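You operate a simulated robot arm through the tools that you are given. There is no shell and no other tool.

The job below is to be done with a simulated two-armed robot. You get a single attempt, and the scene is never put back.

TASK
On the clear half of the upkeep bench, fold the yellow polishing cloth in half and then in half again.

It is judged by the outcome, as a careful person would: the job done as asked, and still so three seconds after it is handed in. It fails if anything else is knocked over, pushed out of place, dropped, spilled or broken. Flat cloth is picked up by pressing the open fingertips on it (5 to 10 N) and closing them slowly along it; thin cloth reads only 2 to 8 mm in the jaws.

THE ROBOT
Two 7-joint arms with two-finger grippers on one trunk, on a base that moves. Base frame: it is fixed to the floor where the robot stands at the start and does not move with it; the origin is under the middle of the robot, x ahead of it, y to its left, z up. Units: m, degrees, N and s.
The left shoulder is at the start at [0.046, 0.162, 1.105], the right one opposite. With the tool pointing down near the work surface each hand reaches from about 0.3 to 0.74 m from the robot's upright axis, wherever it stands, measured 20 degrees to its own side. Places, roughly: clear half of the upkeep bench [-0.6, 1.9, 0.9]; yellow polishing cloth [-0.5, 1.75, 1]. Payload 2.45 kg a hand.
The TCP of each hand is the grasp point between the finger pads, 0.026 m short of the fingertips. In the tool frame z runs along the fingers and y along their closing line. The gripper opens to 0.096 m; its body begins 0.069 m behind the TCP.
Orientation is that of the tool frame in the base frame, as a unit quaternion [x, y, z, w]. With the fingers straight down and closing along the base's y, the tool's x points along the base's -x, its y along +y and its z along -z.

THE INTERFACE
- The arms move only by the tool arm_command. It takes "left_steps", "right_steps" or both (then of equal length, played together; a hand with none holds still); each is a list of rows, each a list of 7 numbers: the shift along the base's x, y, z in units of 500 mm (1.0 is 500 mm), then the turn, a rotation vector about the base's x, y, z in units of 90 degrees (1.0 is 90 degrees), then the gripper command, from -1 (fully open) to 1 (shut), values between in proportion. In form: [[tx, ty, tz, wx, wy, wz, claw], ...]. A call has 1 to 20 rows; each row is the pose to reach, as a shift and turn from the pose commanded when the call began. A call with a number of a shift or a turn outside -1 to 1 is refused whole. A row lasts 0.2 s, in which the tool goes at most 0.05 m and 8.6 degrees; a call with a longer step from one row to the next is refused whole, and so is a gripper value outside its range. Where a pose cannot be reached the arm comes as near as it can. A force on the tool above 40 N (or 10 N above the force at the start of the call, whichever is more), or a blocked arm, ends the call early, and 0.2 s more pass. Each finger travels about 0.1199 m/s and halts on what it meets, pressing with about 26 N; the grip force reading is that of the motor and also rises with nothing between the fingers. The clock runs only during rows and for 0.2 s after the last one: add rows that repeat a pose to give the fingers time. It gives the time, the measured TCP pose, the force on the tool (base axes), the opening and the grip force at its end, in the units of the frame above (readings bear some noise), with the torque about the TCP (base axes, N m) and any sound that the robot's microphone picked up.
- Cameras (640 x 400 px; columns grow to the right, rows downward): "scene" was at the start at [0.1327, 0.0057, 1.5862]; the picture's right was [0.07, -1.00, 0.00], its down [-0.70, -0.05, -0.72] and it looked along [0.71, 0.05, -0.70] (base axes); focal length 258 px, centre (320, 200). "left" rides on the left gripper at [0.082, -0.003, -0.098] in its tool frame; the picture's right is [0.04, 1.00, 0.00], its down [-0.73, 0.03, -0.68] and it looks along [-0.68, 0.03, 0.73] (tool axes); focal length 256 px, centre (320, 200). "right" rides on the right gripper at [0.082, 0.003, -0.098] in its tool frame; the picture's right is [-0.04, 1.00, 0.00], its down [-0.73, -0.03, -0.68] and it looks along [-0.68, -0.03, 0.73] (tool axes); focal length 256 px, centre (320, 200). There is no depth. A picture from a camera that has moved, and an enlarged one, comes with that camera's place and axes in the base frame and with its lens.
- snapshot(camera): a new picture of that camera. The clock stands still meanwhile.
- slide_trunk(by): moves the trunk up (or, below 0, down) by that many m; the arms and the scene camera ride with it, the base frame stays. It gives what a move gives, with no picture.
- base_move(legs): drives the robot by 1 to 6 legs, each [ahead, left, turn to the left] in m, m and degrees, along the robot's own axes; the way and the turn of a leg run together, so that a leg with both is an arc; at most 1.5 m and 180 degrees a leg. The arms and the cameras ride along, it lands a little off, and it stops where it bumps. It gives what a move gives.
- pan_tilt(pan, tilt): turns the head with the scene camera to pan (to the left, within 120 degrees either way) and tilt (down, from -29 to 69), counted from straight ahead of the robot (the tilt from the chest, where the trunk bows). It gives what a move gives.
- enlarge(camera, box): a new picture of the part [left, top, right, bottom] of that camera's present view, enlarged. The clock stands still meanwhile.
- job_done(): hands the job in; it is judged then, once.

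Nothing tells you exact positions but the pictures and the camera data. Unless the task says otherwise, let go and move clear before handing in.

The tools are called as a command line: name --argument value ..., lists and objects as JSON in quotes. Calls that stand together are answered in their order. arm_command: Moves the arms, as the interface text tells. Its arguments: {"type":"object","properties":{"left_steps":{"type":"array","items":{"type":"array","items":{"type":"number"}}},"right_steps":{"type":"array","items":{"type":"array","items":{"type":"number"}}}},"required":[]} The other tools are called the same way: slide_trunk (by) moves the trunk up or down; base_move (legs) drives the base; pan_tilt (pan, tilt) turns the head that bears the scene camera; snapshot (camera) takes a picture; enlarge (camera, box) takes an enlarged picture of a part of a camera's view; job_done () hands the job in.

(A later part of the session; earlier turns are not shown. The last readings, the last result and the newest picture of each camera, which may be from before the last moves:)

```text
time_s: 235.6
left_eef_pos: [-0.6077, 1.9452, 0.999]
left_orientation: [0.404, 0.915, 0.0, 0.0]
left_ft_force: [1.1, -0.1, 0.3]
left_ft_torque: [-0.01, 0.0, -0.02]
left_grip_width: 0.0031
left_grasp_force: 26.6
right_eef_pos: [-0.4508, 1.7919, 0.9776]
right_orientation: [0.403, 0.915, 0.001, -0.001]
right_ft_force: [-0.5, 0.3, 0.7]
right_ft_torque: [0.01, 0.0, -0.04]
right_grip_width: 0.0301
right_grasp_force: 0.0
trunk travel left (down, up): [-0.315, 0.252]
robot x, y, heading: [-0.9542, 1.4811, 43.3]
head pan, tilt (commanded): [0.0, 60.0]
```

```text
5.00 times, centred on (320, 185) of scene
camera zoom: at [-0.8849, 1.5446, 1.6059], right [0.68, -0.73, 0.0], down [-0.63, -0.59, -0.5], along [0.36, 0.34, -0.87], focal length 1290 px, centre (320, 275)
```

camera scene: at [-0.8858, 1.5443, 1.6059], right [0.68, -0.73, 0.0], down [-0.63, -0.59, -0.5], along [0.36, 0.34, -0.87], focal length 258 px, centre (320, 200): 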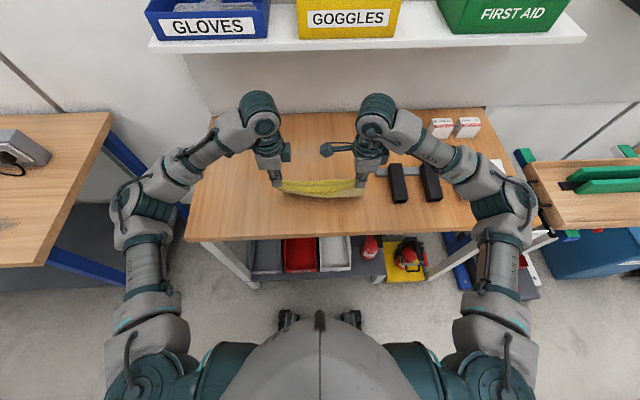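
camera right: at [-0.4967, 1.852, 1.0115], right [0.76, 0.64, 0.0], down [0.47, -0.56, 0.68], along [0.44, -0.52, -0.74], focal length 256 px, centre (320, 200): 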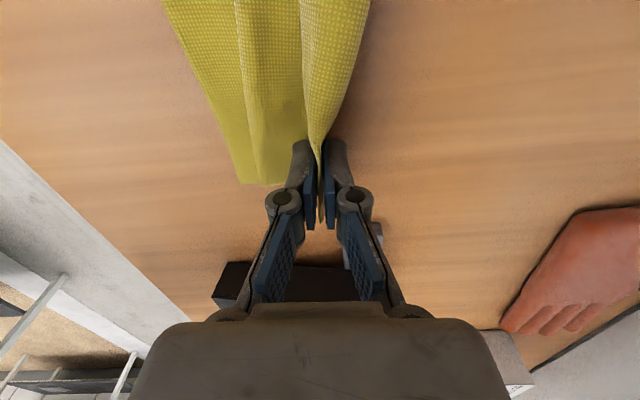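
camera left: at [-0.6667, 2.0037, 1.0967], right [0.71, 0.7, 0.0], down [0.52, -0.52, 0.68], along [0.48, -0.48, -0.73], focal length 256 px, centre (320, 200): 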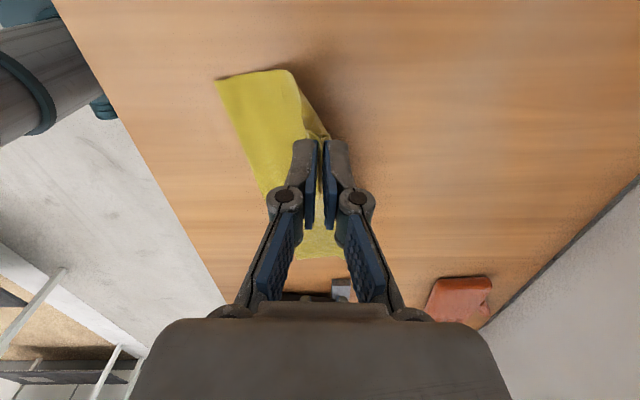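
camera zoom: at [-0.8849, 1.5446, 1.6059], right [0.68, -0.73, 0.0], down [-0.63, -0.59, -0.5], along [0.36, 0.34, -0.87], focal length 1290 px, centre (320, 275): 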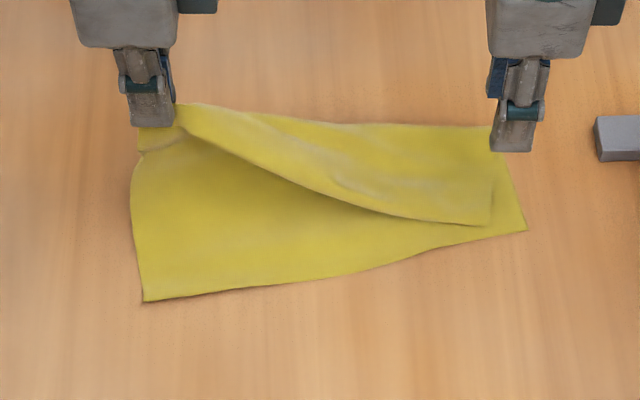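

The left side has unrolled completely; the left hand now holds its top edge with only a small stub. I'll lay this side forward to half and fold it back over the lower edge in an arc.

arm_command --left_steps '[[0.0074, 0.0067, -0.014, 0, 0, 0, 1.0], [0.0153, 0.0138, -0.03, 0, 0, 0, 1.0], [0.0215, 0.0194, -0.045, 0, 0, 0, 1.0], [0.0272, 0.0245, -0.06, 0, 0, 0, 1.0], [0.0312, 0.0281, -0.072, 0, 0, 0, 1.0], [0.0346, 0.0312, -0.084, 0, 0, 0, 1.0], [0.0346, 0.0312, -0.084, 0, 0, 0, 1.0], [0.0287, 0.0258, -0.081, 0, 0, 0, 1.0], [0.0227, 0.0205, -0.082, 0, 0, 0, 1.0], [0.0156, 0.014, -0.085, 0, 0, 0, 1.0], [0.0079, 0.0071, -0.088, 0, 0, 0, 1.0], [0.0, 0.0, -0.094, 0, 0, 0, 1.0], [-0.007, -0.0063, -0.102, 0, 0, 0, 1.0], [-0.0141, -0.0127, -0.112, 0, 0, 0, 1.0], [-0.0204, -0.0183, -0.122, 0, 0, 0, 1.0], [-0.0253, -0.0227, -0.133, 0, 0, 0, 1.0], [-0.0293, -0.0264, -0.144, 0, 0, 0, 1.0], [-0.0319, -0.0288, -0.154, 0, 0, 0, 1.0], [-0.0337, -0.0304, -0.164, 0, 0, 0, 1.0], [-0.0337, -0.0304, -0.168, 0, 0, 0, 1.0]]'

snapshot --camera "left"

enlarge --camera "scene" --box '[256, 145, 384, 225]'

```text
time_s: 239.8
left_eef_pos: [-0.6258, 1.9292, 0.9147]
left_orientation: [0.404, 0.915, 0.0, 0.0]
left_ft_force: [-0.3, 0.2, -0.6]
left_ft_torque: [-0.01, 0.01, 0.01]
left_grip_width: 0.003
left_grasp_force: 26.0
right_eef_pos: [-0.4508, 1.7916, 0.9783]
right_orientation: [0.403, 0.915, 0.001, -0.001]
right_ft_force: [-1.0, -0.3, -0.6]
right_ft_torque: [-0.03, 0.0, -0.01]
right_grip_width: 0.0299
right_grasp_force: 0.0
trunk travel left (down, up): [-0.315, 0.252]
robot x, y, heading: [-0.9553, 1.4792, 43.4]
head pan, tilt (commanded): [0.0, 60.0]
```

```text
taken
camera left: at [-0.6852, 1.9881, 1.0118], right [0.71, 0.7, 0.0], down [0.52, -0.52, 0.68], along [0.48, -0.48, -0.73], focal length 256 px, centre (320, 200)
```

left: 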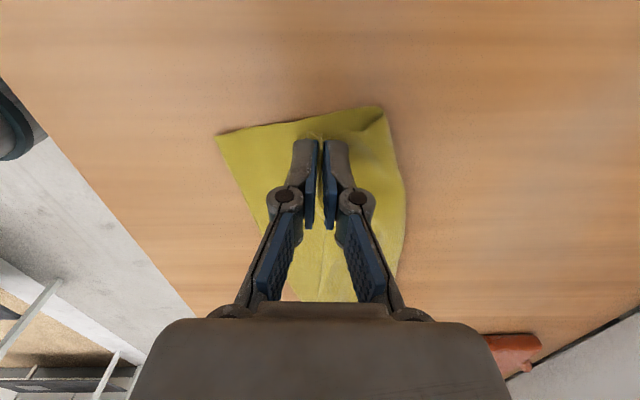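

```text
5.00 times, centred on (320, 185) of scene
camera zoom: at [-0.8851, 1.5445, 1.6059], right [0.68, -0.73, 0.0], down [-0.63, -0.59, -0.5], along [0.36, 0.34, -0.87], focal length 1290 px, centre (320, 275)
```

zoom: 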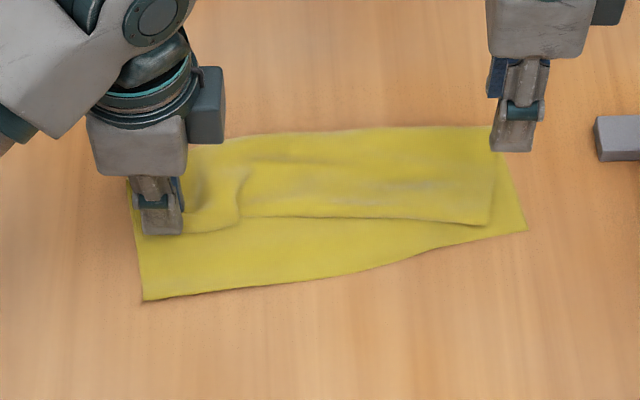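

Good. I'll open the left fingers wide with light contact to spread the edge back toward the lower edge.

arm_command --left_steps '[[0, 0, -0.006, 0, 0, 0, 1.0], [0, 0, -0.012, 0, 0, 0, 0.9], [0, 0, -0.014, 0, 0, 0, 0.8], [0, 0, -0.015, 0, 0, 0, 0.7], [0, 0, -0.016, 0, 0, 0, 0.6], [0, 0, -0.017, 0, 0, 0, 0.5], [0, 0, -0.018, 0, 0, 0, 0.4], [0, 0, -0.018, 0, 0, 0, 0.3], [0, 0, -0.018, 0, 0, 0, 0.2], [0, 0, -0.018, 0, 0, 0, 0.1], [0, 0, -0.018, 0, 0, 0, 0.0], [0, 0, -0.01, 0, 0, 0, 0.0]]'

arm_command --left_steps '[[0, 0, 0.01, 0, 0, 0, 0.0], [0, 0, 0.03, 0, 0, 0, 0.1], [0, 0, 0.06, 0, 0, 0, 0.2], [0, 0, 0.1, 0, 0, 0, 0.3], [-0.01, 0.012, 0.14, 0, 0, 0, 0.3], [-0.025, 0.03, 0.17, 0, 0, 0, 0.3]]'

enlarge --camera "left" --box '[200, 40, 420, 180]'

enlarge --camera "scene" --box '[266, 155, 374, 220]'

```text
time_s: 242.4
left_eef_pos: [-0.6259, 1.931, 0.9087]
left_orientation: [0.404, 0.915, 0.0, 0.0]
left_ft_force: [-0.2, 0.9, 0.3]
left_ft_torque: [0.01, 0.01, 0.0]
left_grip_width: 0.0479
left_grasp_force: 0.1
right_eef_pos: [-0.4502, 1.792, 0.9787]
right_orientation: [0.403, 0.915, -0.001, 0.0]
right_ft_force: [0.3, 0.3, -0.2]
right_ft_torque: [-0.03, 0.05, 0.04]
right_grip_width: 0.0301
right_grasp_force: 0.1
trunk travel left (down, up): [-0.315, 0.252]
robot x, y, heading: [-0.9545, 1.4832, 43.2]
head pan, tilt (commanded): [0.0, 60.0]
```

```text
time_s: 243.8
left_eef_pos: [-0.6378, 1.9445, 0.9939]
left_orientation: [0.404, 0.915, 0.0, 0.0]
left_ft_force: [-0.4, 0.6, -0.2]
left_ft_torque: [0.01, -0.01, 0.01]
left_grip_width: 0.0338
left_grasp_force: 0.0
right_eef_pos: [-0.4503, 1.7922, 0.9775]
right_orientation: [0.402, 0.915, 0.0, -0.001]
right_ft_force: [-1.1, -0.2, 0.4]
right_ft_torque: [-0.02, 0.03, 0.0]
right_grip_width: 0.0302
right_grasp_force: 0.1
trunk travel left (down, up): [-0.315, 0.252]
robot x, y, heading: [-0.9572, 1.4792, 43.1]
head pan, tilt (commanded): [0.0, 60.0]
```

```text
2.86 times, centred on (310, 110) of left
camera zoom: at [-0.6965, 2.0036, 1.0928], right [0.71, 0.7, 0.0], down [0.52, -0.52, 0.68], along [0.48, -0.48, -0.73], focal length 731 px, centre (349, 457)
```

zoom: 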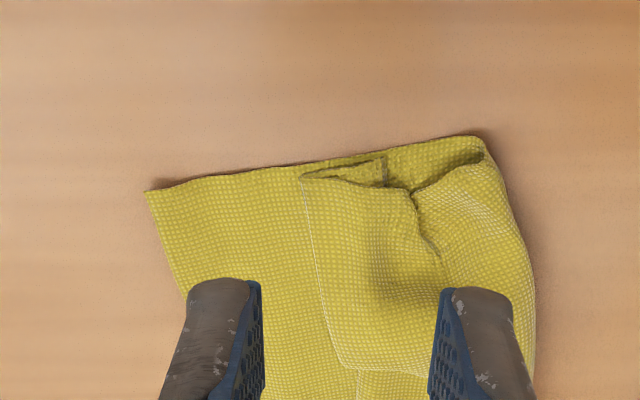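

```text
5.93 times, centred on (320, 188) of scene
camera zoom: at [-0.8859, 1.545, 1.6059], right [0.68, -0.73, 0.0], down [-0.63, -0.59, -0.5], along [0.36, 0.34, -0.87], focal length 1528 px, centre (320, 274)
```

zoom: 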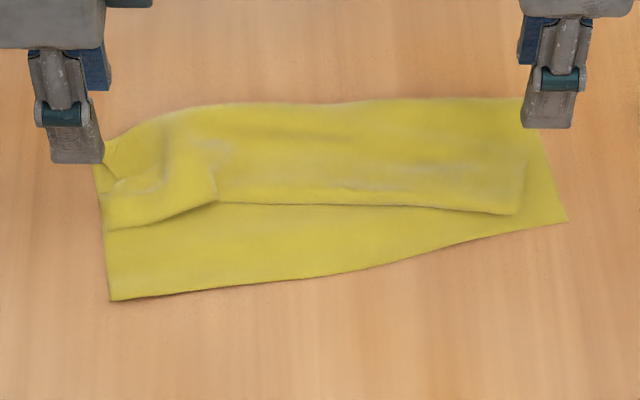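

It's improved. I'll do the towel-lift by the crease again, which straightens both layers, moving both hands over the crease first.

arm_command --left_steps '[[0.015, 0.003, 0.0, 0, 0, 0.02, 0.375], [0.04, 0.007, 0.0, 0, 0, 0.05, 0.375], [0.07, 0.013, -0.01, 0, 0, 0.08, 0.375], [0.095, 0.017, -0.03, 0, 0, 0.1, 0.375], [0.1056, 0.019, -0.06, 0, 0, 0.11, 0.375], [0.1056, 0.019, -0.1, 0, 0, 0.11, 0.375], [0.1056, 0.019, -0.135, 0, 0, 0.11, 0.375], [0.1056, 0.019, -0.153, 0, 0, 0.11, 0.375], [0.1056, 0.019, -0.156, 0, 0, 0.11, 0.375]]' --right_steps '[[0.008, 0.007, 0.0, 0, 0, 0, 0.375], [0.02, 0.018, 0.0, 0, 0, 0, 0.375], [0.032, 0.029, 0.0, 0, 0, 0, 0.375], [0.0438, 0.0394, -0.01, 0, 0, 0, 0.375], [0.0438, 0.0394, -0.035, 0, 0, 0, 0.375], [0.0438, 0.0394, -0.065, 0, 0, 0, 0.375], [0.0438, 0.0394, -0.095, 0, 0, 0, 0.375], [0.0438, 0.0394, -0.115, 0, 0, 0, 0.375], [0.0438, 0.0394, -0.121, 0, 0, 0, 0.375]]'

enlarge --camera "left" --box '[210, 80, 410, 205]'

enlarge --camera "right" --box '[210, 80, 410, 205]'

```text
time_s: 245.8
left_eef_pos: [-0.5849, 1.9548, 0.9162]
left_orientation: [0.324, 0.946, 0.0, 0.001]
left_ft_force: [-0.1, 0.0, -0.2]
left_ft_torque: [0.0, -0.02, -0.03]
left_grip_width: 0.0303
left_grasp_force: 0.2
right_eef_pos: [-0.4267, 1.8143, 0.9182]
right_orientation: [0.403, 0.915, 0.0, -0.001]
right_ft_force: [0.2, 0.2, 0.6]
right_ft_torque: [-0.02, 0.01, 0.01]
right_grip_width: 0.03
right_grasp_force: 0.0
trunk travel left (down, up): [-0.315, 0.252]
robot x, y, heading: [-0.9561, 1.4795, 43.0]
head pan, tilt (commanded): [0.0, 60.0]
```

```text
3.20 times, centred on (310, 142) of left
camera zoom: at [-0.6528, 2.0021, 1.0142], right [0.58, 0.82, 0.0], down [0.6, -0.43, 0.68], along [0.55, -0.39, -0.73], focal length 819 px, centre (352, 384)
```

zoom: 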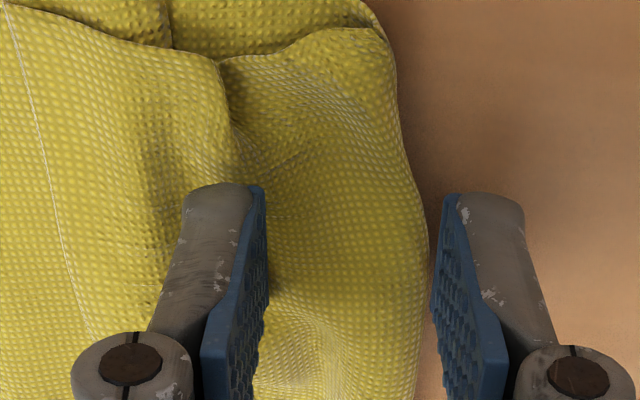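

```text
3.20 times, centred on (310, 142) of right
camera zoom: at [-0.4803, 1.8762, 1.0161], right [0.76, 0.65, 0.0], down [0.47, -0.56, 0.68], along [0.44, -0.52, -0.74], focal length 819 px, centre (352, 384)
```

zoom: 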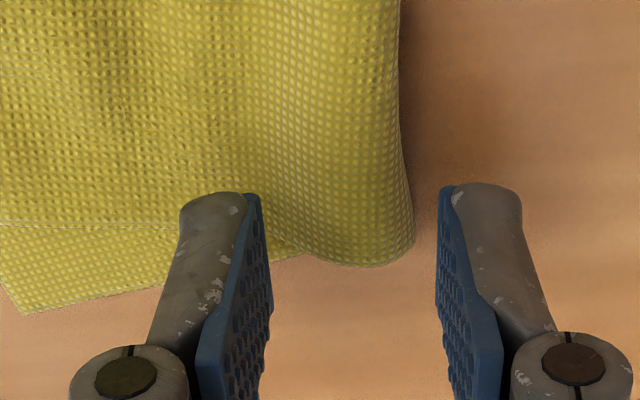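

The left is well placed; the right hand is too near the end, so I'll shift it 1.5 cm inward, then lower both to contact.

arm_command --left_steps '[[0, 0, -0.004, 0, 0, 0, 0.375], [0, 0, -0.01, 0, 0, 0, 0.375], [0, 0, -0.015, 0, 0, 0, 0.375], [0, 0, -0.018, 0, 0, 0, 0.375], [0, 0, -0.018, 0, 0, 0, 0.375]]' --right_steps '[[-0.008, 0.009, 0.004, 0, 0, 0, 0.375], [-0.016, 0.018, 0.002, 0, 0, 0, 0.375], [-0.02, 0.0222, -0.008, 0, 0, 0, 0.375], [-0.02, 0.0222, -0.018, 0, 0, 0, 0.375], [-0.02, 0.0222, -0.022, 0, 0, 0, 0.375]]'

arm_command --left_steps '[[0, 0, -0.002, 0, 0, 0, 0.375], [0, 0, -0.002, 0, 0, 0, 0.375]]' --right_steps '[[0, 0, -0.002, 0, 0, 0, 0.375], [0, 0, -0.002, 0, 0, 0, 0.375]]'

enlarge --camera "right" --box '[210, 80, 410, 205]'

```text
time_s: 247.0
left_eef_pos: [-0.5848, 1.9546, 0.9082]
left_orientation: [0.324, 0.946, 0.0, 0.0]
left_ft_force: [-0.6, -0.5, 1.7]
left_ft_torque: [0.0, 0.01, 0.01]
left_grip_width: 0.0298
left_grasp_force: 0.1
right_eef_pos: [-0.438, 1.8234, 0.9073]
right_orientation: [0.404, 0.915, 0.0, -0.001]
right_ft_force: [-0.6, -0.6, -0.2]
right_ft_torque: [-0.02, -0.01, -0.02]
right_grip_width: 0.0299
right_grasp_force: 0.0
trunk travel left (down, up): [-0.315, 0.252]
robot x, y, heading: [-0.9562, 1.4794, 43.4]
head pan, tilt (commanded): [0.0, 60.0]
```

```text
time_s: 247.6
left_eef_pos: [-0.5849, 1.9527, 0.908]
left_orientation: [0.323, 0.946, 0.0, 0.001]
left_ft_force: [-0.3, 0.6, 0.5]
left_ft_torque: [-0.02, -0.02, -0.02]
left_grip_width: 0.0299
left_grasp_force: 0.0
right_eef_pos: [-0.4384, 1.8248, 0.9064]
right_orientation: [0.404, 0.915, 0.0, -0.001]
right_ft_force: [1.3, -0.5, 5.4]
right_ft_torque: [-0.12, 0.08, 0.02]
right_grip_width: 0.0303
right_grasp_force: 0.4
trunk travel left (down, up): [-0.315, 0.252]
robot x, y, heading: [-0.9568, 1.4796, 43.3]
head pan, tilt (commanded): [0.0, 60.0]
```

```text
3.20 times, centred on (310, 142) of right
camera zoom: at [-0.4911, 1.8859, 1.0055], right [0.76, 0.64, 0.0], down [0.47, -0.56, 0.68], along [0.44, -0.52, -0.74], focal length 819 px, centre (352, 384)
```

zoom: 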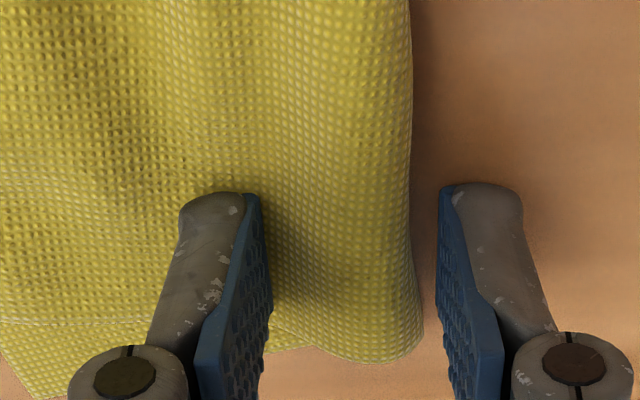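

Good placement. Closing both slowly on the crease.

arm_command --left_steps '[[0, 0, -0.002, 0, 0, 0, 0.43], [0, 0, -0.002, 0, 0, 0, 0.49], [0, 0, -0.002, 0, 0, 0, 0.55], [0, 0, -0.001, 0, 0, 0, 0.61], [0, 0, -0.001, 0, 0, 0, 0.67], [0, 0, 0.0, 0, 0, 0, 0.73], [0, 0, 0.0, 0, 0, 0, 0.79], [0, 0, 0.0, 0, 0, 0, 0.85], [0, 0, 0.0, 0, 0, 0, 0.92], [0, 0, 0.0, 0, 0, 0, 1.0], [0, 0, 0.0, 0, 0, 0, 1.0]]' --right_steps '[[0, 0, 0.0, 0, 0, 0, 0.43], [0, 0, 0.0, 0, 0, 0, 0.49], [0, 0, 0.0, 0, 0, 0, 0.55], [0, 0, 0.001, 0, 0, 0, 0.61], [0, 0, 0.001, 0, 0, 0, 0.67], [0, 0, 0.002, 0, 0, 0, 0.73], [0, 0, 0.002, 0, 0, 0, 0.79], [0, 0, 0.002, 0, 0, 0, 0.85], [0, 0, 0.002, 0, 0, 0, 0.92], [0, 0, 0.002, 0, 0, 0, 1.0], [0, 0, 0.002, 0, 0, 0, 1.0]]'

enlarge --camera "left" --box '[210, 80, 410, 205]'

enlarge --camera "right" --box '[210, 80, 410, 205]'

```text
time_s: 250.0
left_eef_pos: [-0.585, 1.9546, 0.9076]
left_orientation: [0.324, 0.946, 0.001, 0.0]
left_ft_force: [0.2, -0.1, 3.4]
left_ft_torque: [-0.04, 0.03, 0.0]
left_grip_width: 0.0039
left_grasp_force: 24.6
right_eef_pos: [-0.4383, 1.8236, 0.9088]
right_orientation: [0.403, 0.915, 0.0, -0.001]
right_ft_force: [-0.2, 0.8, 0.2]
right_ft_torque: [0.0, 0.02, 0.01]
right_grip_width: 0.002
right_grasp_force: 22.7
trunk travel left (down, up): [-0.315, 0.252]
robot x, y, heading: [-0.9552, 1.4781, 43.1]
head pan, tilt (commanded): [0.0, 60.0]
```

```text
3.20 times, centred on (310, 142) of left
camera zoom: at [-0.6532, 2.002, 1.0047], right [0.58, 0.82, 0.0], down [0.6, -0.43, 0.68], along [0.55, -0.39, -0.73], focal length 819 px, centre (352, 384)
```

zoom: 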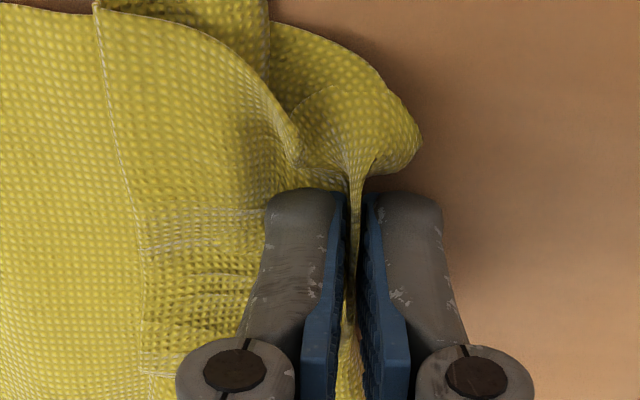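

```text
3.20 times, centred on (310, 142) of right
camera zoom: at [-0.491, 1.886, 1.0067], right [0.76, 0.65, 0.0], down [0.47, -0.56, 0.68], along [0.44, -0.52, -0.74], focal length 819 px, centre (352, 384)
```

zoom: 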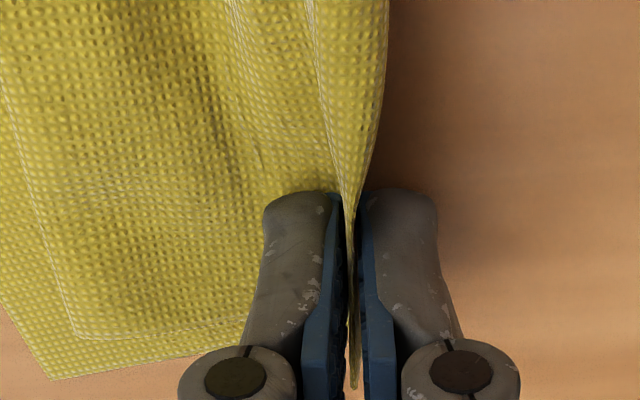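

Both hold the crease. Lifting into the towel hang.

arm_command --left_steps '[[0, 0, 0.01, 0, 0, 0, 1.0], [0, 0, 0.03, 0, 0, -0.01, 1.0], [0, 0, 0.055, 0, 0, -0.03, 1.0], [0, 0, 0.08, 0, 0, -0.05, 1.0], [0, 0, 0.105, 0, 0, -0.07, 1.0], [0, 0, 0.13, 0, 0, -0.09, 1.0], [0, 0, 0.155, 0, 0, -0.11, 1.0], [0, 0, 0.18, 0, 0, -0.11, 1.0], [0, 0, 0.205, 0, 0, -0.11, 1.0], [0, 0, 0.23, 0, 0, -0.11, 1.0], [0, 0, 0.255, 0, 0, -0.11, 1.0], [0, 0, 0.28, 0, 0, -0.11, 1.0], [0, 0, 0.3, 0, 0, -0.11, 1.0], [0, 0, 0.3, 0, 0, -0.11, 1.0], [0, 0, 0.3, 0, 0, -0.11, 1.0]]' --right_steps '[[0, 0, 0.01, 0, 0, 0, 1.0], [0, 0, 0.03, 0, 0, 0, 1.0], [0, 0, 0.055, 0, 0, 0, 1.0], [0, 0, 0.08, 0, 0, 0, 1.0], [0, 0, 0.105, 0, 0, 0, 1.0], [0, 0, 0.13, 0, 0, 0, 1.0], [0, 0, 0.155, 0, 0, 0, 1.0], [0, 0, 0.18, 0, 0, 0, 1.0], [0, 0, 0.205, 0, 0, 0, 1.0], [0, 0, 0.23, 0, 0, 0, 1.0], [0, 0, 0.255, 0, 0, 0, 1.0], [0, 0, 0.28, 0, 0, 0, 1.0], [0, 0, 0.3, 0, 0, 0, 1.0], [0, 0, 0.3, 0, 0, 0, 1.0], [0, 0, 0.3, 0, 0, 0, 1.0]]'

enlarge --camera "scene" --box '[270, 120, 380, 185]'

enlarge --camera "left" --box '[260, 50, 380, 150]'

enlarge --camera "right" --box '[250, 0, 390, 150]'

```text
time_s: 253.2
left_eef_pos: [-0.585, 1.955, 1.0569]
left_orientation: [0.404, 0.915, 0.0, -0.001]
left_ft_force: [-1.0, -0.6, 0.3]
left_ft_torque: [-0.03, 0.0, -0.02]
left_grip_width: 0.004
left_grasp_force: 33.6
right_eef_pos: [-0.4396, 1.8235, 1.0582]
right_orientation: [0.403, 0.915, 0.001, -0.001]
right_ft_force: [-0.1, -1.6, 1.2]
right_ft_torque: [-0.03, -0.02, 0.01]
right_grip_width: 0.0014
right_grasp_force: 22.3
trunk travel left (down, up): [-0.315, 0.252]
robot x, y, heading: [-0.9558, 1.48, 43.4]
head pan, tilt (commanded): [0.0, 60.0]
```

```text
5.82 times, centred on (325, 152) of scene
camera zoom: at [-0.8852, 1.5446, 1.6059], right [0.68, -0.73, 0.0], down [-0.63, -0.59, -0.5], along [0.36, 0.34, -0.87], focal length 1501 px, centre (291, 476)
```

zoom: 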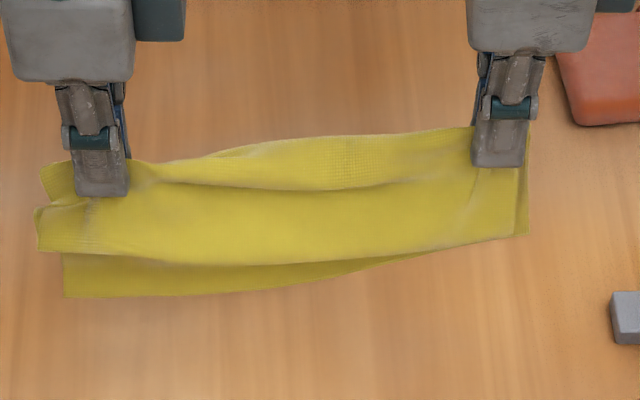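

```text
4.00 times, centred on (320, 100) of left
camera zoom: at [-0.6445, 2.0132, 1.1547], right [0.71, 0.7, 0.0], down [0.52, -0.52, 0.68], along [0.48, -0.48, -0.73], focal length 1024 px, centre (320, 600)
```

zoom: 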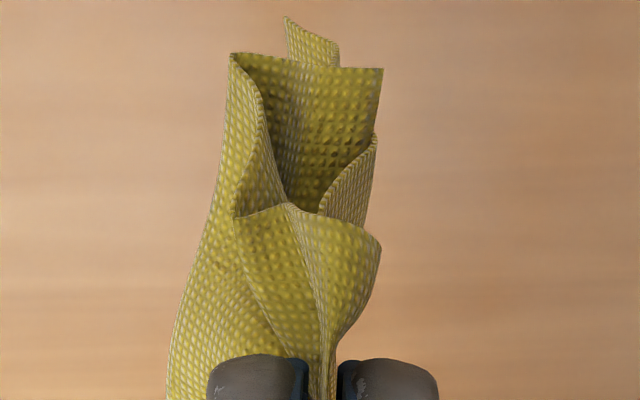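

```text
2.67 times, centred on (320, 75) of right
camera zoom: at [-0.4926, 1.8854, 1.1557], right [0.76, 0.65, 0.0], down [0.47, -0.56, 0.68], along [0.44, -0.52, -0.74], focal length 683 px, centre (320, 533)
```

zoom: 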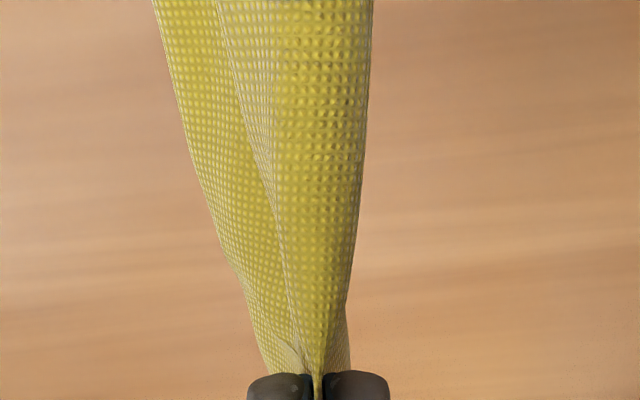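

The two halves now hang nearly even (within about 3 cm at the left, level at the right). I'll lay the towel down with its open edges toward me.

arm_command --left_steps '[[-0.015, -0.0135, 0, 0, 0, 0, 1.0], [-0.0418, -0.0376, 0, 0, 0, 0, 1.0], [-0.0715, -0.0644, 0, 0, 0, 0, 1.0], [-0.1012, -0.0911, -0.004, 0, 0, 0, 1.0], [-0.1235, -0.1112, -0.02, 0, 0, 0, 1.0], [-0.1339, -0.1206, -0.044, 0, 0, 0, 1.0], [-0.1354, -0.1219, -0.07, 0, 0, 0, 1.0], [-0.1324, -0.1192, -0.094, 0, 0, 0, 1.0], [-0.1235, -0.1112, -0.114, 0, 0, 0, 1.0], [-0.1101, -0.0991, -0.132, 0, 0, 0, 1.0], [-0.0967, -0.0871, -0.15, 0, 0, 0, 1.0], [-0.0834, -0.0751, -0.168, 0, 0, 0, 1.0], [-0.07, -0.063, -0.186, 0, 0, 0, 1.0], [-0.0566, -0.051, -0.204, 0, 0, 0, 1.0], [-0.0432, -0.0389, -0.222, 0, 0, 0, 1.0], [-0.0299, -0.0269, -0.24, 0, 0, 0, 1.0], [-0.018, -0.0162, -0.256, 0, 0, 0, 1.0], [-0.0076, -0.0068, -0.27, 0, 0, 0, 1.0], [-0.0001, -0.0001, -0.28, 0, 0, 0, 1.0], [0.0013, 0.0012, -0.284, 0, 0, 0, 1.0]]' --right_steps '[[-0.0166, -0.015, 0, 0, 0, 0, 1.0], [-0.0464, -0.0417, 0, 0, 0, 0, 1.0], [-0.0791, -0.0712, 0, 0, 0, 0, 1.0], [-0.1117, -0.1006, -0.004, 0, 0, 0, 1.0], [-0.1415, -0.1274, -0.02, 0, 0, 0, 1.0], [-0.1578, -0.1421, -0.044, 0, 0, 0, 1.0], [-0.1638, -0.1474, -0.07, 0, 0, 0, 1.0], [-0.1623, -0.1461, -0.094, 0, 0, 0, 1.0], [-0.1534, -0.1381, -0.114, 0, 0, 0, 1.0], [-0.14, -0.126, -0.132, 0, 0, 0, 1.0], [-0.1266, -0.114, -0.15, 0, 0, 0, 1.0], [-0.1132, -0.102, -0.168, 0, 0, 0, 1.0], [-0.0999, -0.0899, -0.186, 0, 0, 0, 1.0], [-0.0865, -0.0779, -0.204, 0, 0, 0, 1.0], [-0.0731, -0.0658, -0.222, 0, 0, 0, 1.0], [-0.0597, -0.0538, -0.24, 0, 0, 0, 1.0], [-0.0478, -0.0431, -0.256, 0, 0, 0, 1.0], [-0.0374, -0.0337, -0.27, 0, 0, 0, 1.0], [-0.03, -0.027, -0.28, 0, 0, 0, 1.0], [-0.0285, -0.0257, -0.284, 0, 0, 0, 1.0]]'

enlarge --camera "scene" --box '[256, 145, 384, 225]'

snapshot --camera "left"

snapshot --camera "right"

```text
time_s: 257.4
left_eef_pos: [-0.5836, 1.9539, 0.9138]
left_orientation: [0.404, 0.915, 0.0, 0.0]
left_ft_force: [-0.9, 0.0, 0.1]
left_ft_torque: [0.01, -0.1, 0.0]
left_grip_width: 0.0009
left_grasp_force: 22.5
right_eef_pos: [-0.4519, 1.812, 0.9162]
right_orientation: [0.403, 0.915, 0.001, -0.001]
right_ft_force: [0.4, 0.7, -3.4]
right_ft_torque: [-0.05, 0.01, 0.0]
right_grip_width: 0.0039
right_grasp_force: 22.9
trunk travel left (down, up): [-0.315, 0.252]
robot x, y, heading: [-0.9578, 1.4777, 43.1]
head pan, tilt (commanded): [0.0, 60.0]
```

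```text
5.00 times, centred on (320, 185) of scene
camera zoom: at [-0.8854, 1.5443, 1.606], right [0.68, -0.73, 0.0], down [-0.63, -0.59, -0.5], along [0.36, 0.34, -0.87], focal length 1290 px, centre (320, 275)
```

zoom: 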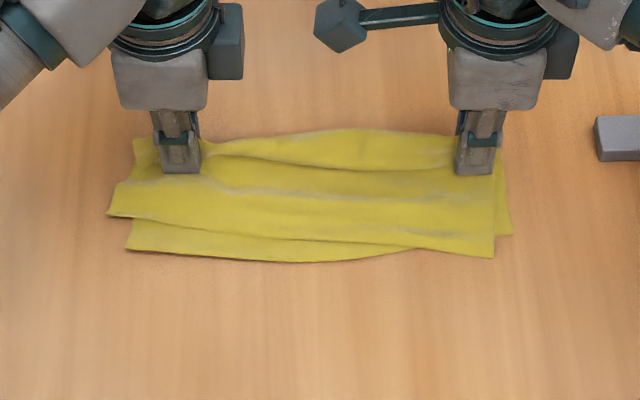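

```text
taken
camera left: at [-0.6445, 2.013, 1.0118], right [0.71, 0.7, 0.0], down [0.52, -0.52, 0.68], along [0.48, -0.48, -0.73], focal length 256 px, centre (320, 200)
```

left: 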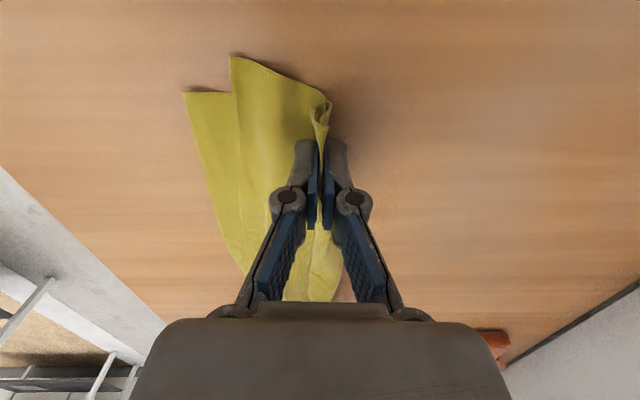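

```text
taken
camera right: at [-0.506, 1.8731, 1.0143], right [0.76, 0.65, 0.0], down [0.47, -0.56, 0.68], along [0.44, -0.52, -0.74], focal length 256 px, centre (320, 200)
```

right: 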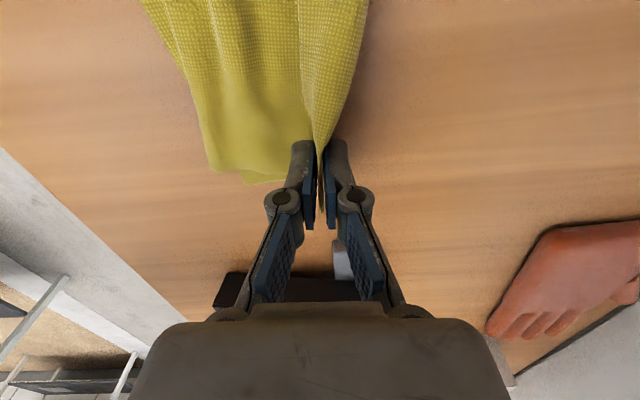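

Excellent — both free edges now lie nearly together with no tucks: the first fold is good. Now I'll release and withdraw the left hand while the right keeps hold of the crease's right end.

arm_command --left_steps '[[0, 0, -0.003, 0, 0, 0, 0.9], [0, 0, -0.005, 0, 0, 0, 0.8], [0, 0, -0.006, 0, 0, 0, 0.7], [0, 0, -0.007, 0, 0, 0, 0.6], [0, 0, -0.007, 0, 0, 0, 0.5], [0, 0, -0.007, 0, 0, 0, 0.4], [0, 0, 0.0, 0, 0, 0, 0.35], [0, 0, 0.02, 0, 0, 0, 0.35], [0, 0, 0.05, 0, 0, 0, 0.35], [0, 0, 0.09, 0, 0, 0, 0.35], [0, 0, 0.14, 0, 0, 0, 0.35], [-0.02, 0.01, 0.2, 0, 0, 0, 0.35], [-0.06, 0.03, 0.26, 0, 0, 0, 0.35], [-0.12, 0.06, 0.3, 0, 0, 0, 0.35], [-0.18, 0.09, 0.32, 0, 0, 0, 0.35], [-0.25, 0.13, 0.34, 0, 0, 0, 0.35], [-0.32, 0.166, 0.35, 0, 0, 0, 0.35], [-0.39, 0.2, 0.36, 0, 0, 0, 0.35], [-0.44, 0.228, 0.36, 0, 0, 0, 0.35], [-0.455, 0.236, 0.36, 0, 0, 0, 0.35]]'

enlarge --camera "scene" --box '[256, 145, 384, 225]'

snapshot --camera "scene"

```text
time_s: 261.6
left_eef_pos: [-0.8137, 2.0737, 1.094]
left_orientation: [0.403, 0.915, 0.0, 0.0]
left_ft_force: [0.7, -0.6, 0.2]
left_ft_torque: [-0.02, -0.03, 0.0]
left_grip_width: 0.0314
left_grasp_force: 0.1
right_eef_pos: [-0.4547, 1.8118, 0.9165]
right_orientation: [0.403, 0.915, 0.0, -0.001]
right_ft_force: [1.2, 0.2, -0.2]
right_ft_torque: [0.0, 0.0, -0.01]
right_grip_width: 0.0018
right_grasp_force: 23.2
trunk travel left (down, up): [-0.315, 0.252]
robot x, y, heading: [-0.9557, 1.4783, 43.1]
head pan, tilt (commanded): [0.0, 60.0]
```

```text
5.00 times, centred on (320, 185) of scene
camera zoom: at [-0.8879, 1.5463, 1.606], right [0.68, -0.73, 0.0], down [-0.63, -0.59, -0.5], along [0.36, 0.34, -0.87], focal length 1290 px, centre (320, 275)
```

zoom: 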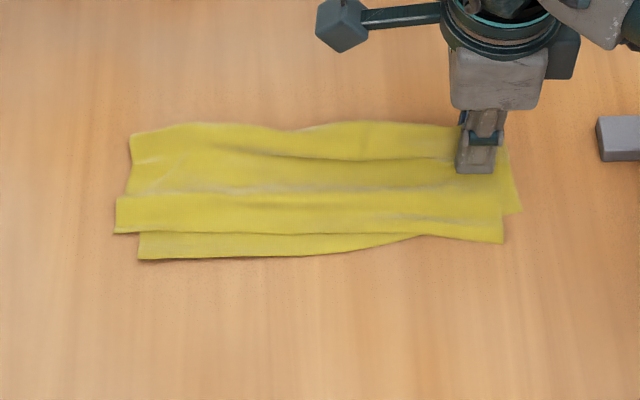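

```text
taken
camera scene: at [-0.8879, 1.5463, 1.606], right [0.68, -0.73, 0.0], down [-0.63, -0.59, -0.5], along [0.36, 0.34, -0.87], focal length 258 px, centre (320, 200)
```

scene: 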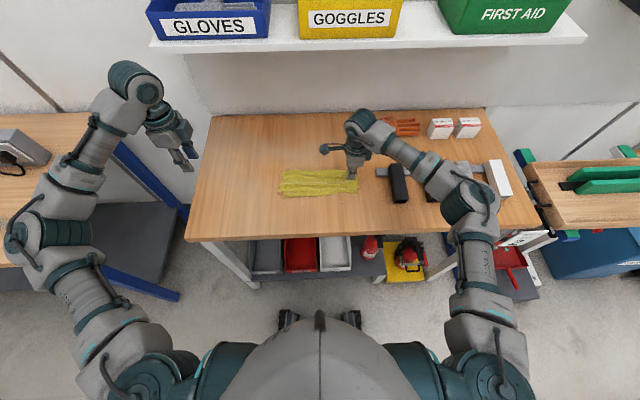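

The half-fold looks good: crease at the far side, both free edges together toward me. Now the second fold: the right hand carries the right end up and over to the left; I'll go halfway first.

arm_command --right_steps '[[-0.0027, 0.003, 0.022, 0, 0, 0, 1.0], [-0.008, 0.0089, 0.056, 0, 0, 0, 1.0], [-0.0202, 0.0195, 0.09, 0, 0, 0, 1.0], [-0.0379, 0.0331, 0.118, 0, 0, 0, 1.0], [-0.0612, 0.0471, 0.138, 0, 0, 0, 1.0], [-0.0889, 0.0599, 0.152, 0, 0, 0, 1.0], [-0.1194, 0.0728, 0.162, 0, 0, 0, 1.0], [-0.1512, 0.0872, 0.166, 0, 0, 0, 1.0], [-0.1815, 0.103, 0.166, 0, 0, 0, 1.0], [-0.1815, 0.103, 0.166, 0, 0, 0, 1.0]]'

enlarge --camera "scene" --box '[256, 145, 384, 225]'

snapshot --camera "right"

snapshot --camera "left"

```text
time_s: 263.8
left_eef_pos: [-0.8128, 2.0727, 1.0951]
left_orientation: [0.404, 0.915, 0.0, 0.0]
left_ft_force: [0.4, 1.0, 0.0]
left_ft_torque: [-0.03, 0.02, -0.01]
left_grip_width: 0.0312
left_grasp_force: 0.0
right_eef_pos: [-0.5434, 1.8626, 1.001]
right_orientation: [0.404, 0.915, 0.0, -0.001]
right_ft_force: [0.7, -0.8, 0.6]
right_ft_torque: [0.02, -0.03, 0.02]
right_grip_width: 0.0039
right_grasp_force: 23.5
trunk travel left (down, up): [-0.315, 0.252]
robot x, y, heading: [-0.9589, 1.478, 43.3]
head pan, tilt (commanded): [0.0, 60.0]
```

```text
5.00 times, centred on (320, 185) of scene
camera zoom: at [-0.8884, 1.547, 1.606], right [0.68, -0.73, 0.0], down [-0.63, -0.59, -0.5], along [0.36, 0.34, -0.87], focal length 1290 px, centre (320, 275)
```

zoom: 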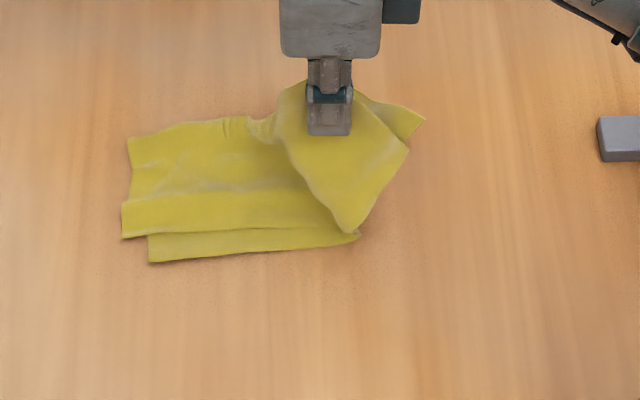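

```text
taken
camera right: at [-0.5964, 1.9249, 1.0991], right [0.76, 0.64, 0.0], down [0.47, -0.56, 0.68], along [0.44, -0.52, -0.73], focal length 256 px, centre (320, 200)
```

right: 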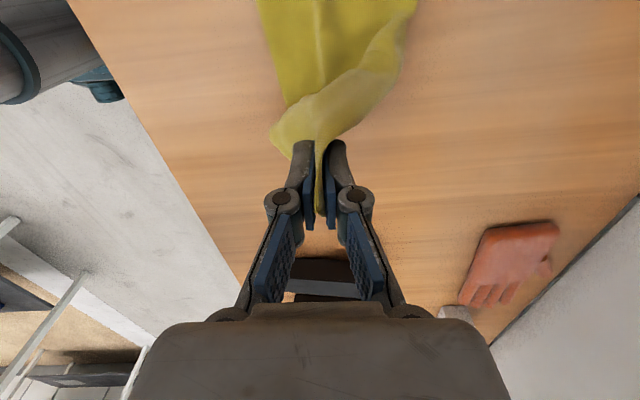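

```text
taken
camera left: at [-0.8728, 2.1325, 1.192], right [0.71, 0.7, 0.0], down [0.52, -0.52, 0.68], along [0.48, -0.48, -0.73], focal length 256 px, centre (320, 200)
```

left: 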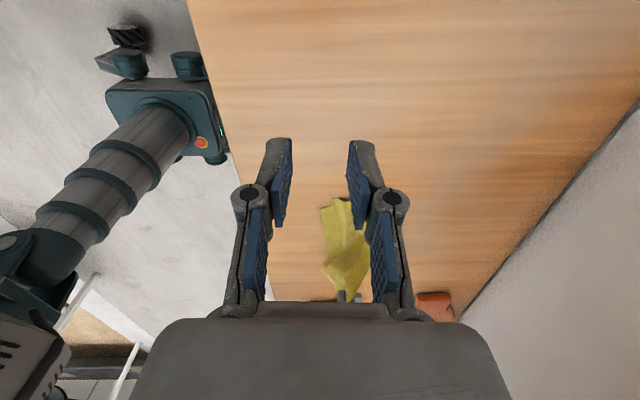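

The right half has lifted cleanly and the left half stayed put. I'll carry it on over to the left end and lower it.

arm_command --right_steps '[[-0.02, 0.01, -0.002, 0, 0, 0, 1.0], [-0.04, 0.0199, -0.004, 0, 0, 0, 1.0], [-0.0579, 0.0308, -0.007, 0, 0, 0, 1.0], [-0.0757, 0.0416, -0.01, 0, 0, 0, 1.0], [-0.0907, 0.0523, -0.017, 0, 0, 0, 1.0], [-0.1057, 0.063, -0.024, 0, 0, 0, 1.0], [-0.1158, 0.0742, -0.033, 0, 0, 0, 1.0], [-0.1258, 0.0853, -0.042, 0, 0, 0, 1.0], [-0.1308, 0.0969, -0.052, 0, 0, 0, 1.0], [-0.1359, 0.1085, -0.062, 0, 0, 0, 1.0], [-0.1367, 0.1199, -0.072, 0, 0, 0, 1.0], [-0.1375, 0.1312, -0.082, 0, 0, 0, 1.0]]'

enlarge --camera "scene" --box '[256, 145, 384, 225]'

snapshot --camera "right"

```text
time_s: 266.4
left_eef_pos: [-0.813, 2.0743, 1.0942]
left_orientation: [0.403, 0.915, 0.0, 0.002]
left_ft_force: [0.8, 1.2, 0.0]
left_ft_torque: [0.02, 0.0, -0.03]
left_grip_width: 0.0313
left_grasp_force: 0.0
right_eef_pos: [-0.6136, 1.9294, 0.9588]
right_orientation: [0.402, 0.916, 0.0, -0.001]
right_ft_force: [-0.1, 0.2, 3.8]
right_ft_torque: [-0.01, 0.02, -0.03]
right_grip_width: 0.004
right_grasp_force: 23.7
trunk travel left (down, up): [-0.315, 0.252]
robot x, y, heading: [-0.9531, 1.4795, 43.1]
head pan, tilt (commanded): [0.0, 60.0]
```

```text
5.00 times, centred on (320, 185) of scene
camera zoom: at [-0.889, 1.5476, 1.606], right [0.68, -0.73, 0.0], down [-0.63, -0.6, -0.5], along [0.36, 0.34, -0.87], focal length 1290 px, centre (320, 275)
```

zoom: 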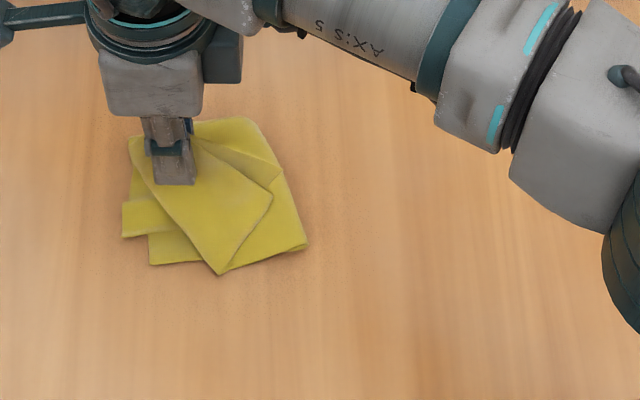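

```text
taken
camera right: at [-0.6665, 1.991, 1.0558], right [0.76, 0.65, 0.0], down [0.47, -0.56, 0.68], along [0.44, -0.52, -0.73], focal length 256 px, centre (320, 200)
```

right: 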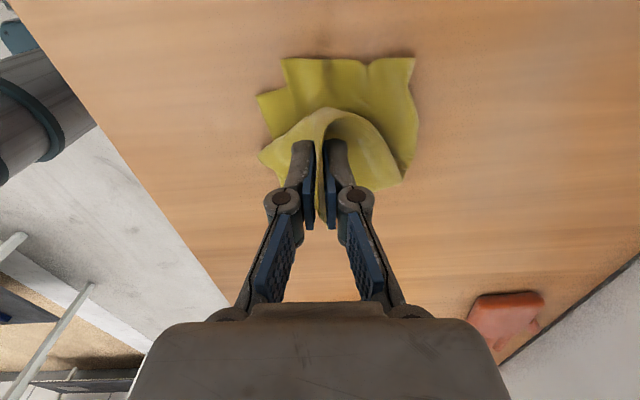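

It's folding over beautifully into a square. I'll finish lowering the held end onto the left end.

arm_command --right_steps '[[0.0012, 0.0105, -0.01, 0, 0, 0, 1.0], [0.0025, 0.0211, -0.02, 0, 0, 0, 1.0], [0.0065, 0.03, -0.03, 0, 0, 0, 1.0], [0.0105, 0.0391, -0.04, 0, 0, 0, 1.0], [0.0158, 0.0466, -0.05, 0, 0, 0, 1.0], [0.0212, 0.0541, -0.06, 0, 0, 0, 1.0], [0.0331, 0.0648, -0.076, 0, 0, 0, 1.0], [0.0419, 0.07, -0.086, 0, 0, 0, 1.0], [0.0419, 0.07, -0.086, 0, 0, 0, 1.0]]'

enlarge --camera "scene" --box '[256, 145, 384, 225]'

snapshot --camera "right"

enlarge --camera "left" --box '[270, 160, 420, 300]'

```text
time_s: 268.4
left_eef_pos: [-0.813, 2.0731, 1.0955]
left_orientation: [0.403, 0.915, -0.001, 0.001]
left_ft_force: [-0.6, -0.1, -0.2]
left_ft_torque: [-0.03, 0.03, -0.01]
left_grip_width: 0.0316
left_grasp_force: 0.1
right_eef_pos: [-0.5932, 1.9647, 0.9156]
right_orientation: [0.403, 0.915, 0.001, 0.0]
right_ft_force: [-0.3, -0.4, -0.2]
right_ft_torque: [0.0, 0.0, 0.01]
right_grip_width: 0.0041
right_grasp_force: 23.3
trunk travel left (down, up): [-0.315, 0.252]
robot x, y, heading: [-0.9581, 1.4784, 43.2]
head pan, tilt (commanded): [0.0, 60.0]
```

```text
5.00 times, centred on (320, 185) of scene
camera zoom: at [-0.8892, 1.5477, 1.606], right [0.68, -0.73, 0.0], down [-0.63, -0.6, -0.5], along [0.36, 0.34, -0.87], focal length 1290 px, centre (320, 275)
```

zoom: 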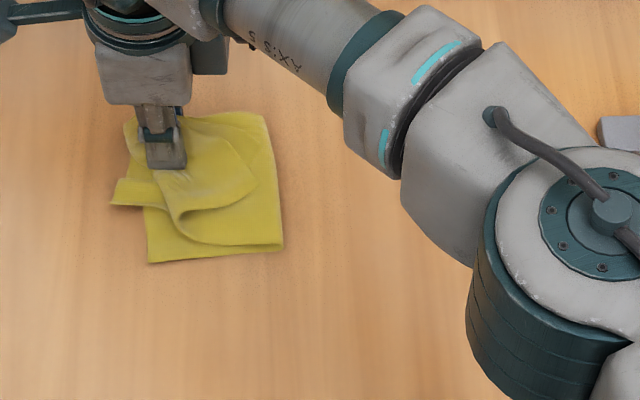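

```text
taken
camera right: at [-0.6451, 2.0273, 1.013], right [0.76, 0.65, 0.0], down [0.47, -0.56, 0.68], along [0.44, -0.52, -0.73], focal length 256 px, centre (320, 200)
```

right: 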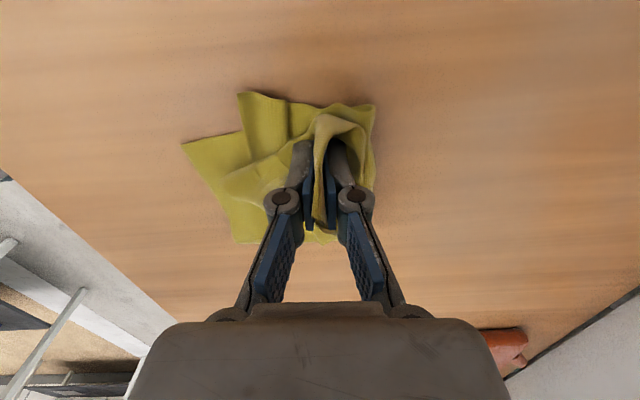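

```text
2.86 times, centred on (345, 230) of left
camera zoom: at [-0.8728, 2.1323, 1.1922], right [0.71, 0.7, 0.0], down [0.52, -0.52, 0.68], along [0.48, -0.48, -0.73], focal length 731 px, centre (249, 114)
```

zoom: 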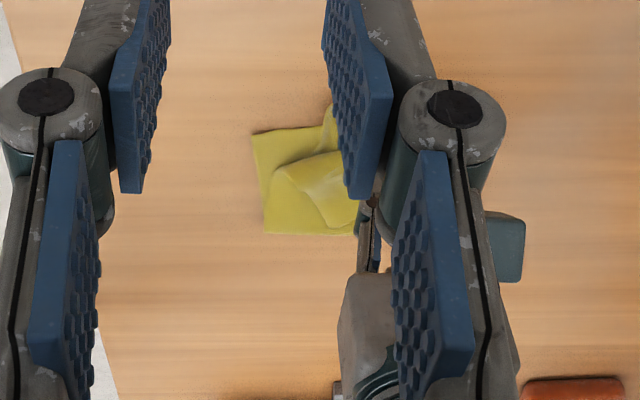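

The quarter fold is down, about 11 by 11 cm. I'll open the right hand gently and lift straight up.

arm_command --right_steps '[[0, 0, -0.003, 0, 0, 0, 0.95], [0, 0, -0.005, 0, 0, 0, 0.87], [0, 0, -0.006, 0, 0, 0, 0.79], [0, 0, -0.006, 0, 0, 0, 0.71], [0, 0, -0.006, 0, 0, 0, 0.63], [0, 0, -0.006, 0, 0, 0, 0.55], [0, 0, -0.006, 0, 0, 0, 0.47], [0, 0, -0.006, 0, 0, 0, 0.4], [0, 0, 0.002, 0, 0, 0, 0.35], [0, 0, 0.014, 0, 0, 0, 0.35], [0, 0, 0.034, 0, 0, 0, 0.35], [0, 0, 0.06, 0, 0, 0, 0.35], [0, 0, 0.1, 0, 0, 0, 0.35], [0, 0, 0.14, 0, 0, 0, 0.35], [0, 0, 0.18, 0, 0, 0, 0.35], [0, 0, 0.2, 0, 0, 0, 0.35]]'

enlarge --camera "scene" --box '[256, 145, 384, 225]'

enlarge --camera "right" --box '[200, 20, 420, 160]'

```text
time_s: 271.8
left_eef_pos: [-0.8143, 2.0738, 1.0946]
left_orientation: [0.404, 0.915, -0.001, 0.001]
left_ft_force: [0.0, -0.5, 0.4]
left_ft_torque: [-0.02, 0.01, -0.01]
left_grip_width: 0.0313
left_grasp_force: 0.1
right_eef_pos: [-0.5922, 1.9665, 1.0163]
right_orientation: [0.404, 0.915, 0.0, -0.002]
right_ft_force: [0.6, -0.3, 0.6]
right_ft_torque: [-0.01, -0.02, -0.02]
right_grip_width: 0.0309
right_grasp_force: 0.1
trunk travel left (down, up): [-0.315, 0.252]
robot x, y, heading: [-0.9535, 1.4801, 43.4]
head pan, tilt (commanded): [0.0, 60.0]
```

```text
5.00 times, centred on (320, 185) of scene
camera zoom: at [-0.8894, 1.548, 1.606], right [0.68, -0.73, 0.0], down [-0.63, -0.6, -0.5], along [0.36, 0.34, -0.87], focal length 1290 px, centre (320, 275)
```

zoom: 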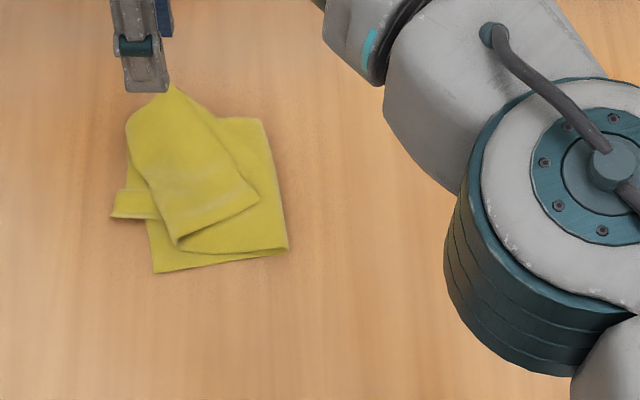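

```text
2.86 times, centred on (310, 90) of right
camera zoom: at [-0.6451, 2.0287, 1.1145], right [0.76, 0.64, 0.0], down [0.47, -0.56, 0.68], along [0.44, -0.52, -0.73], focal length 731 px, centre (349, 514)
```

zoom: 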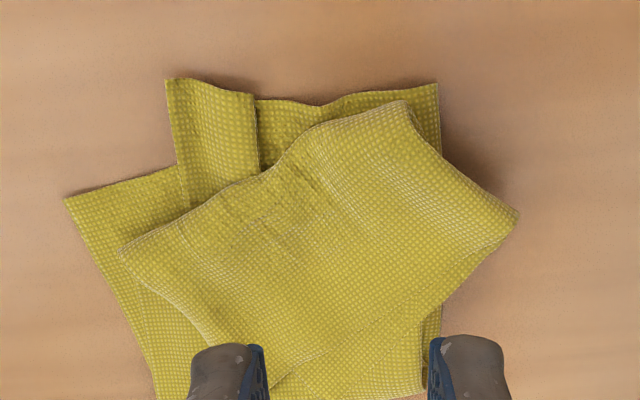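

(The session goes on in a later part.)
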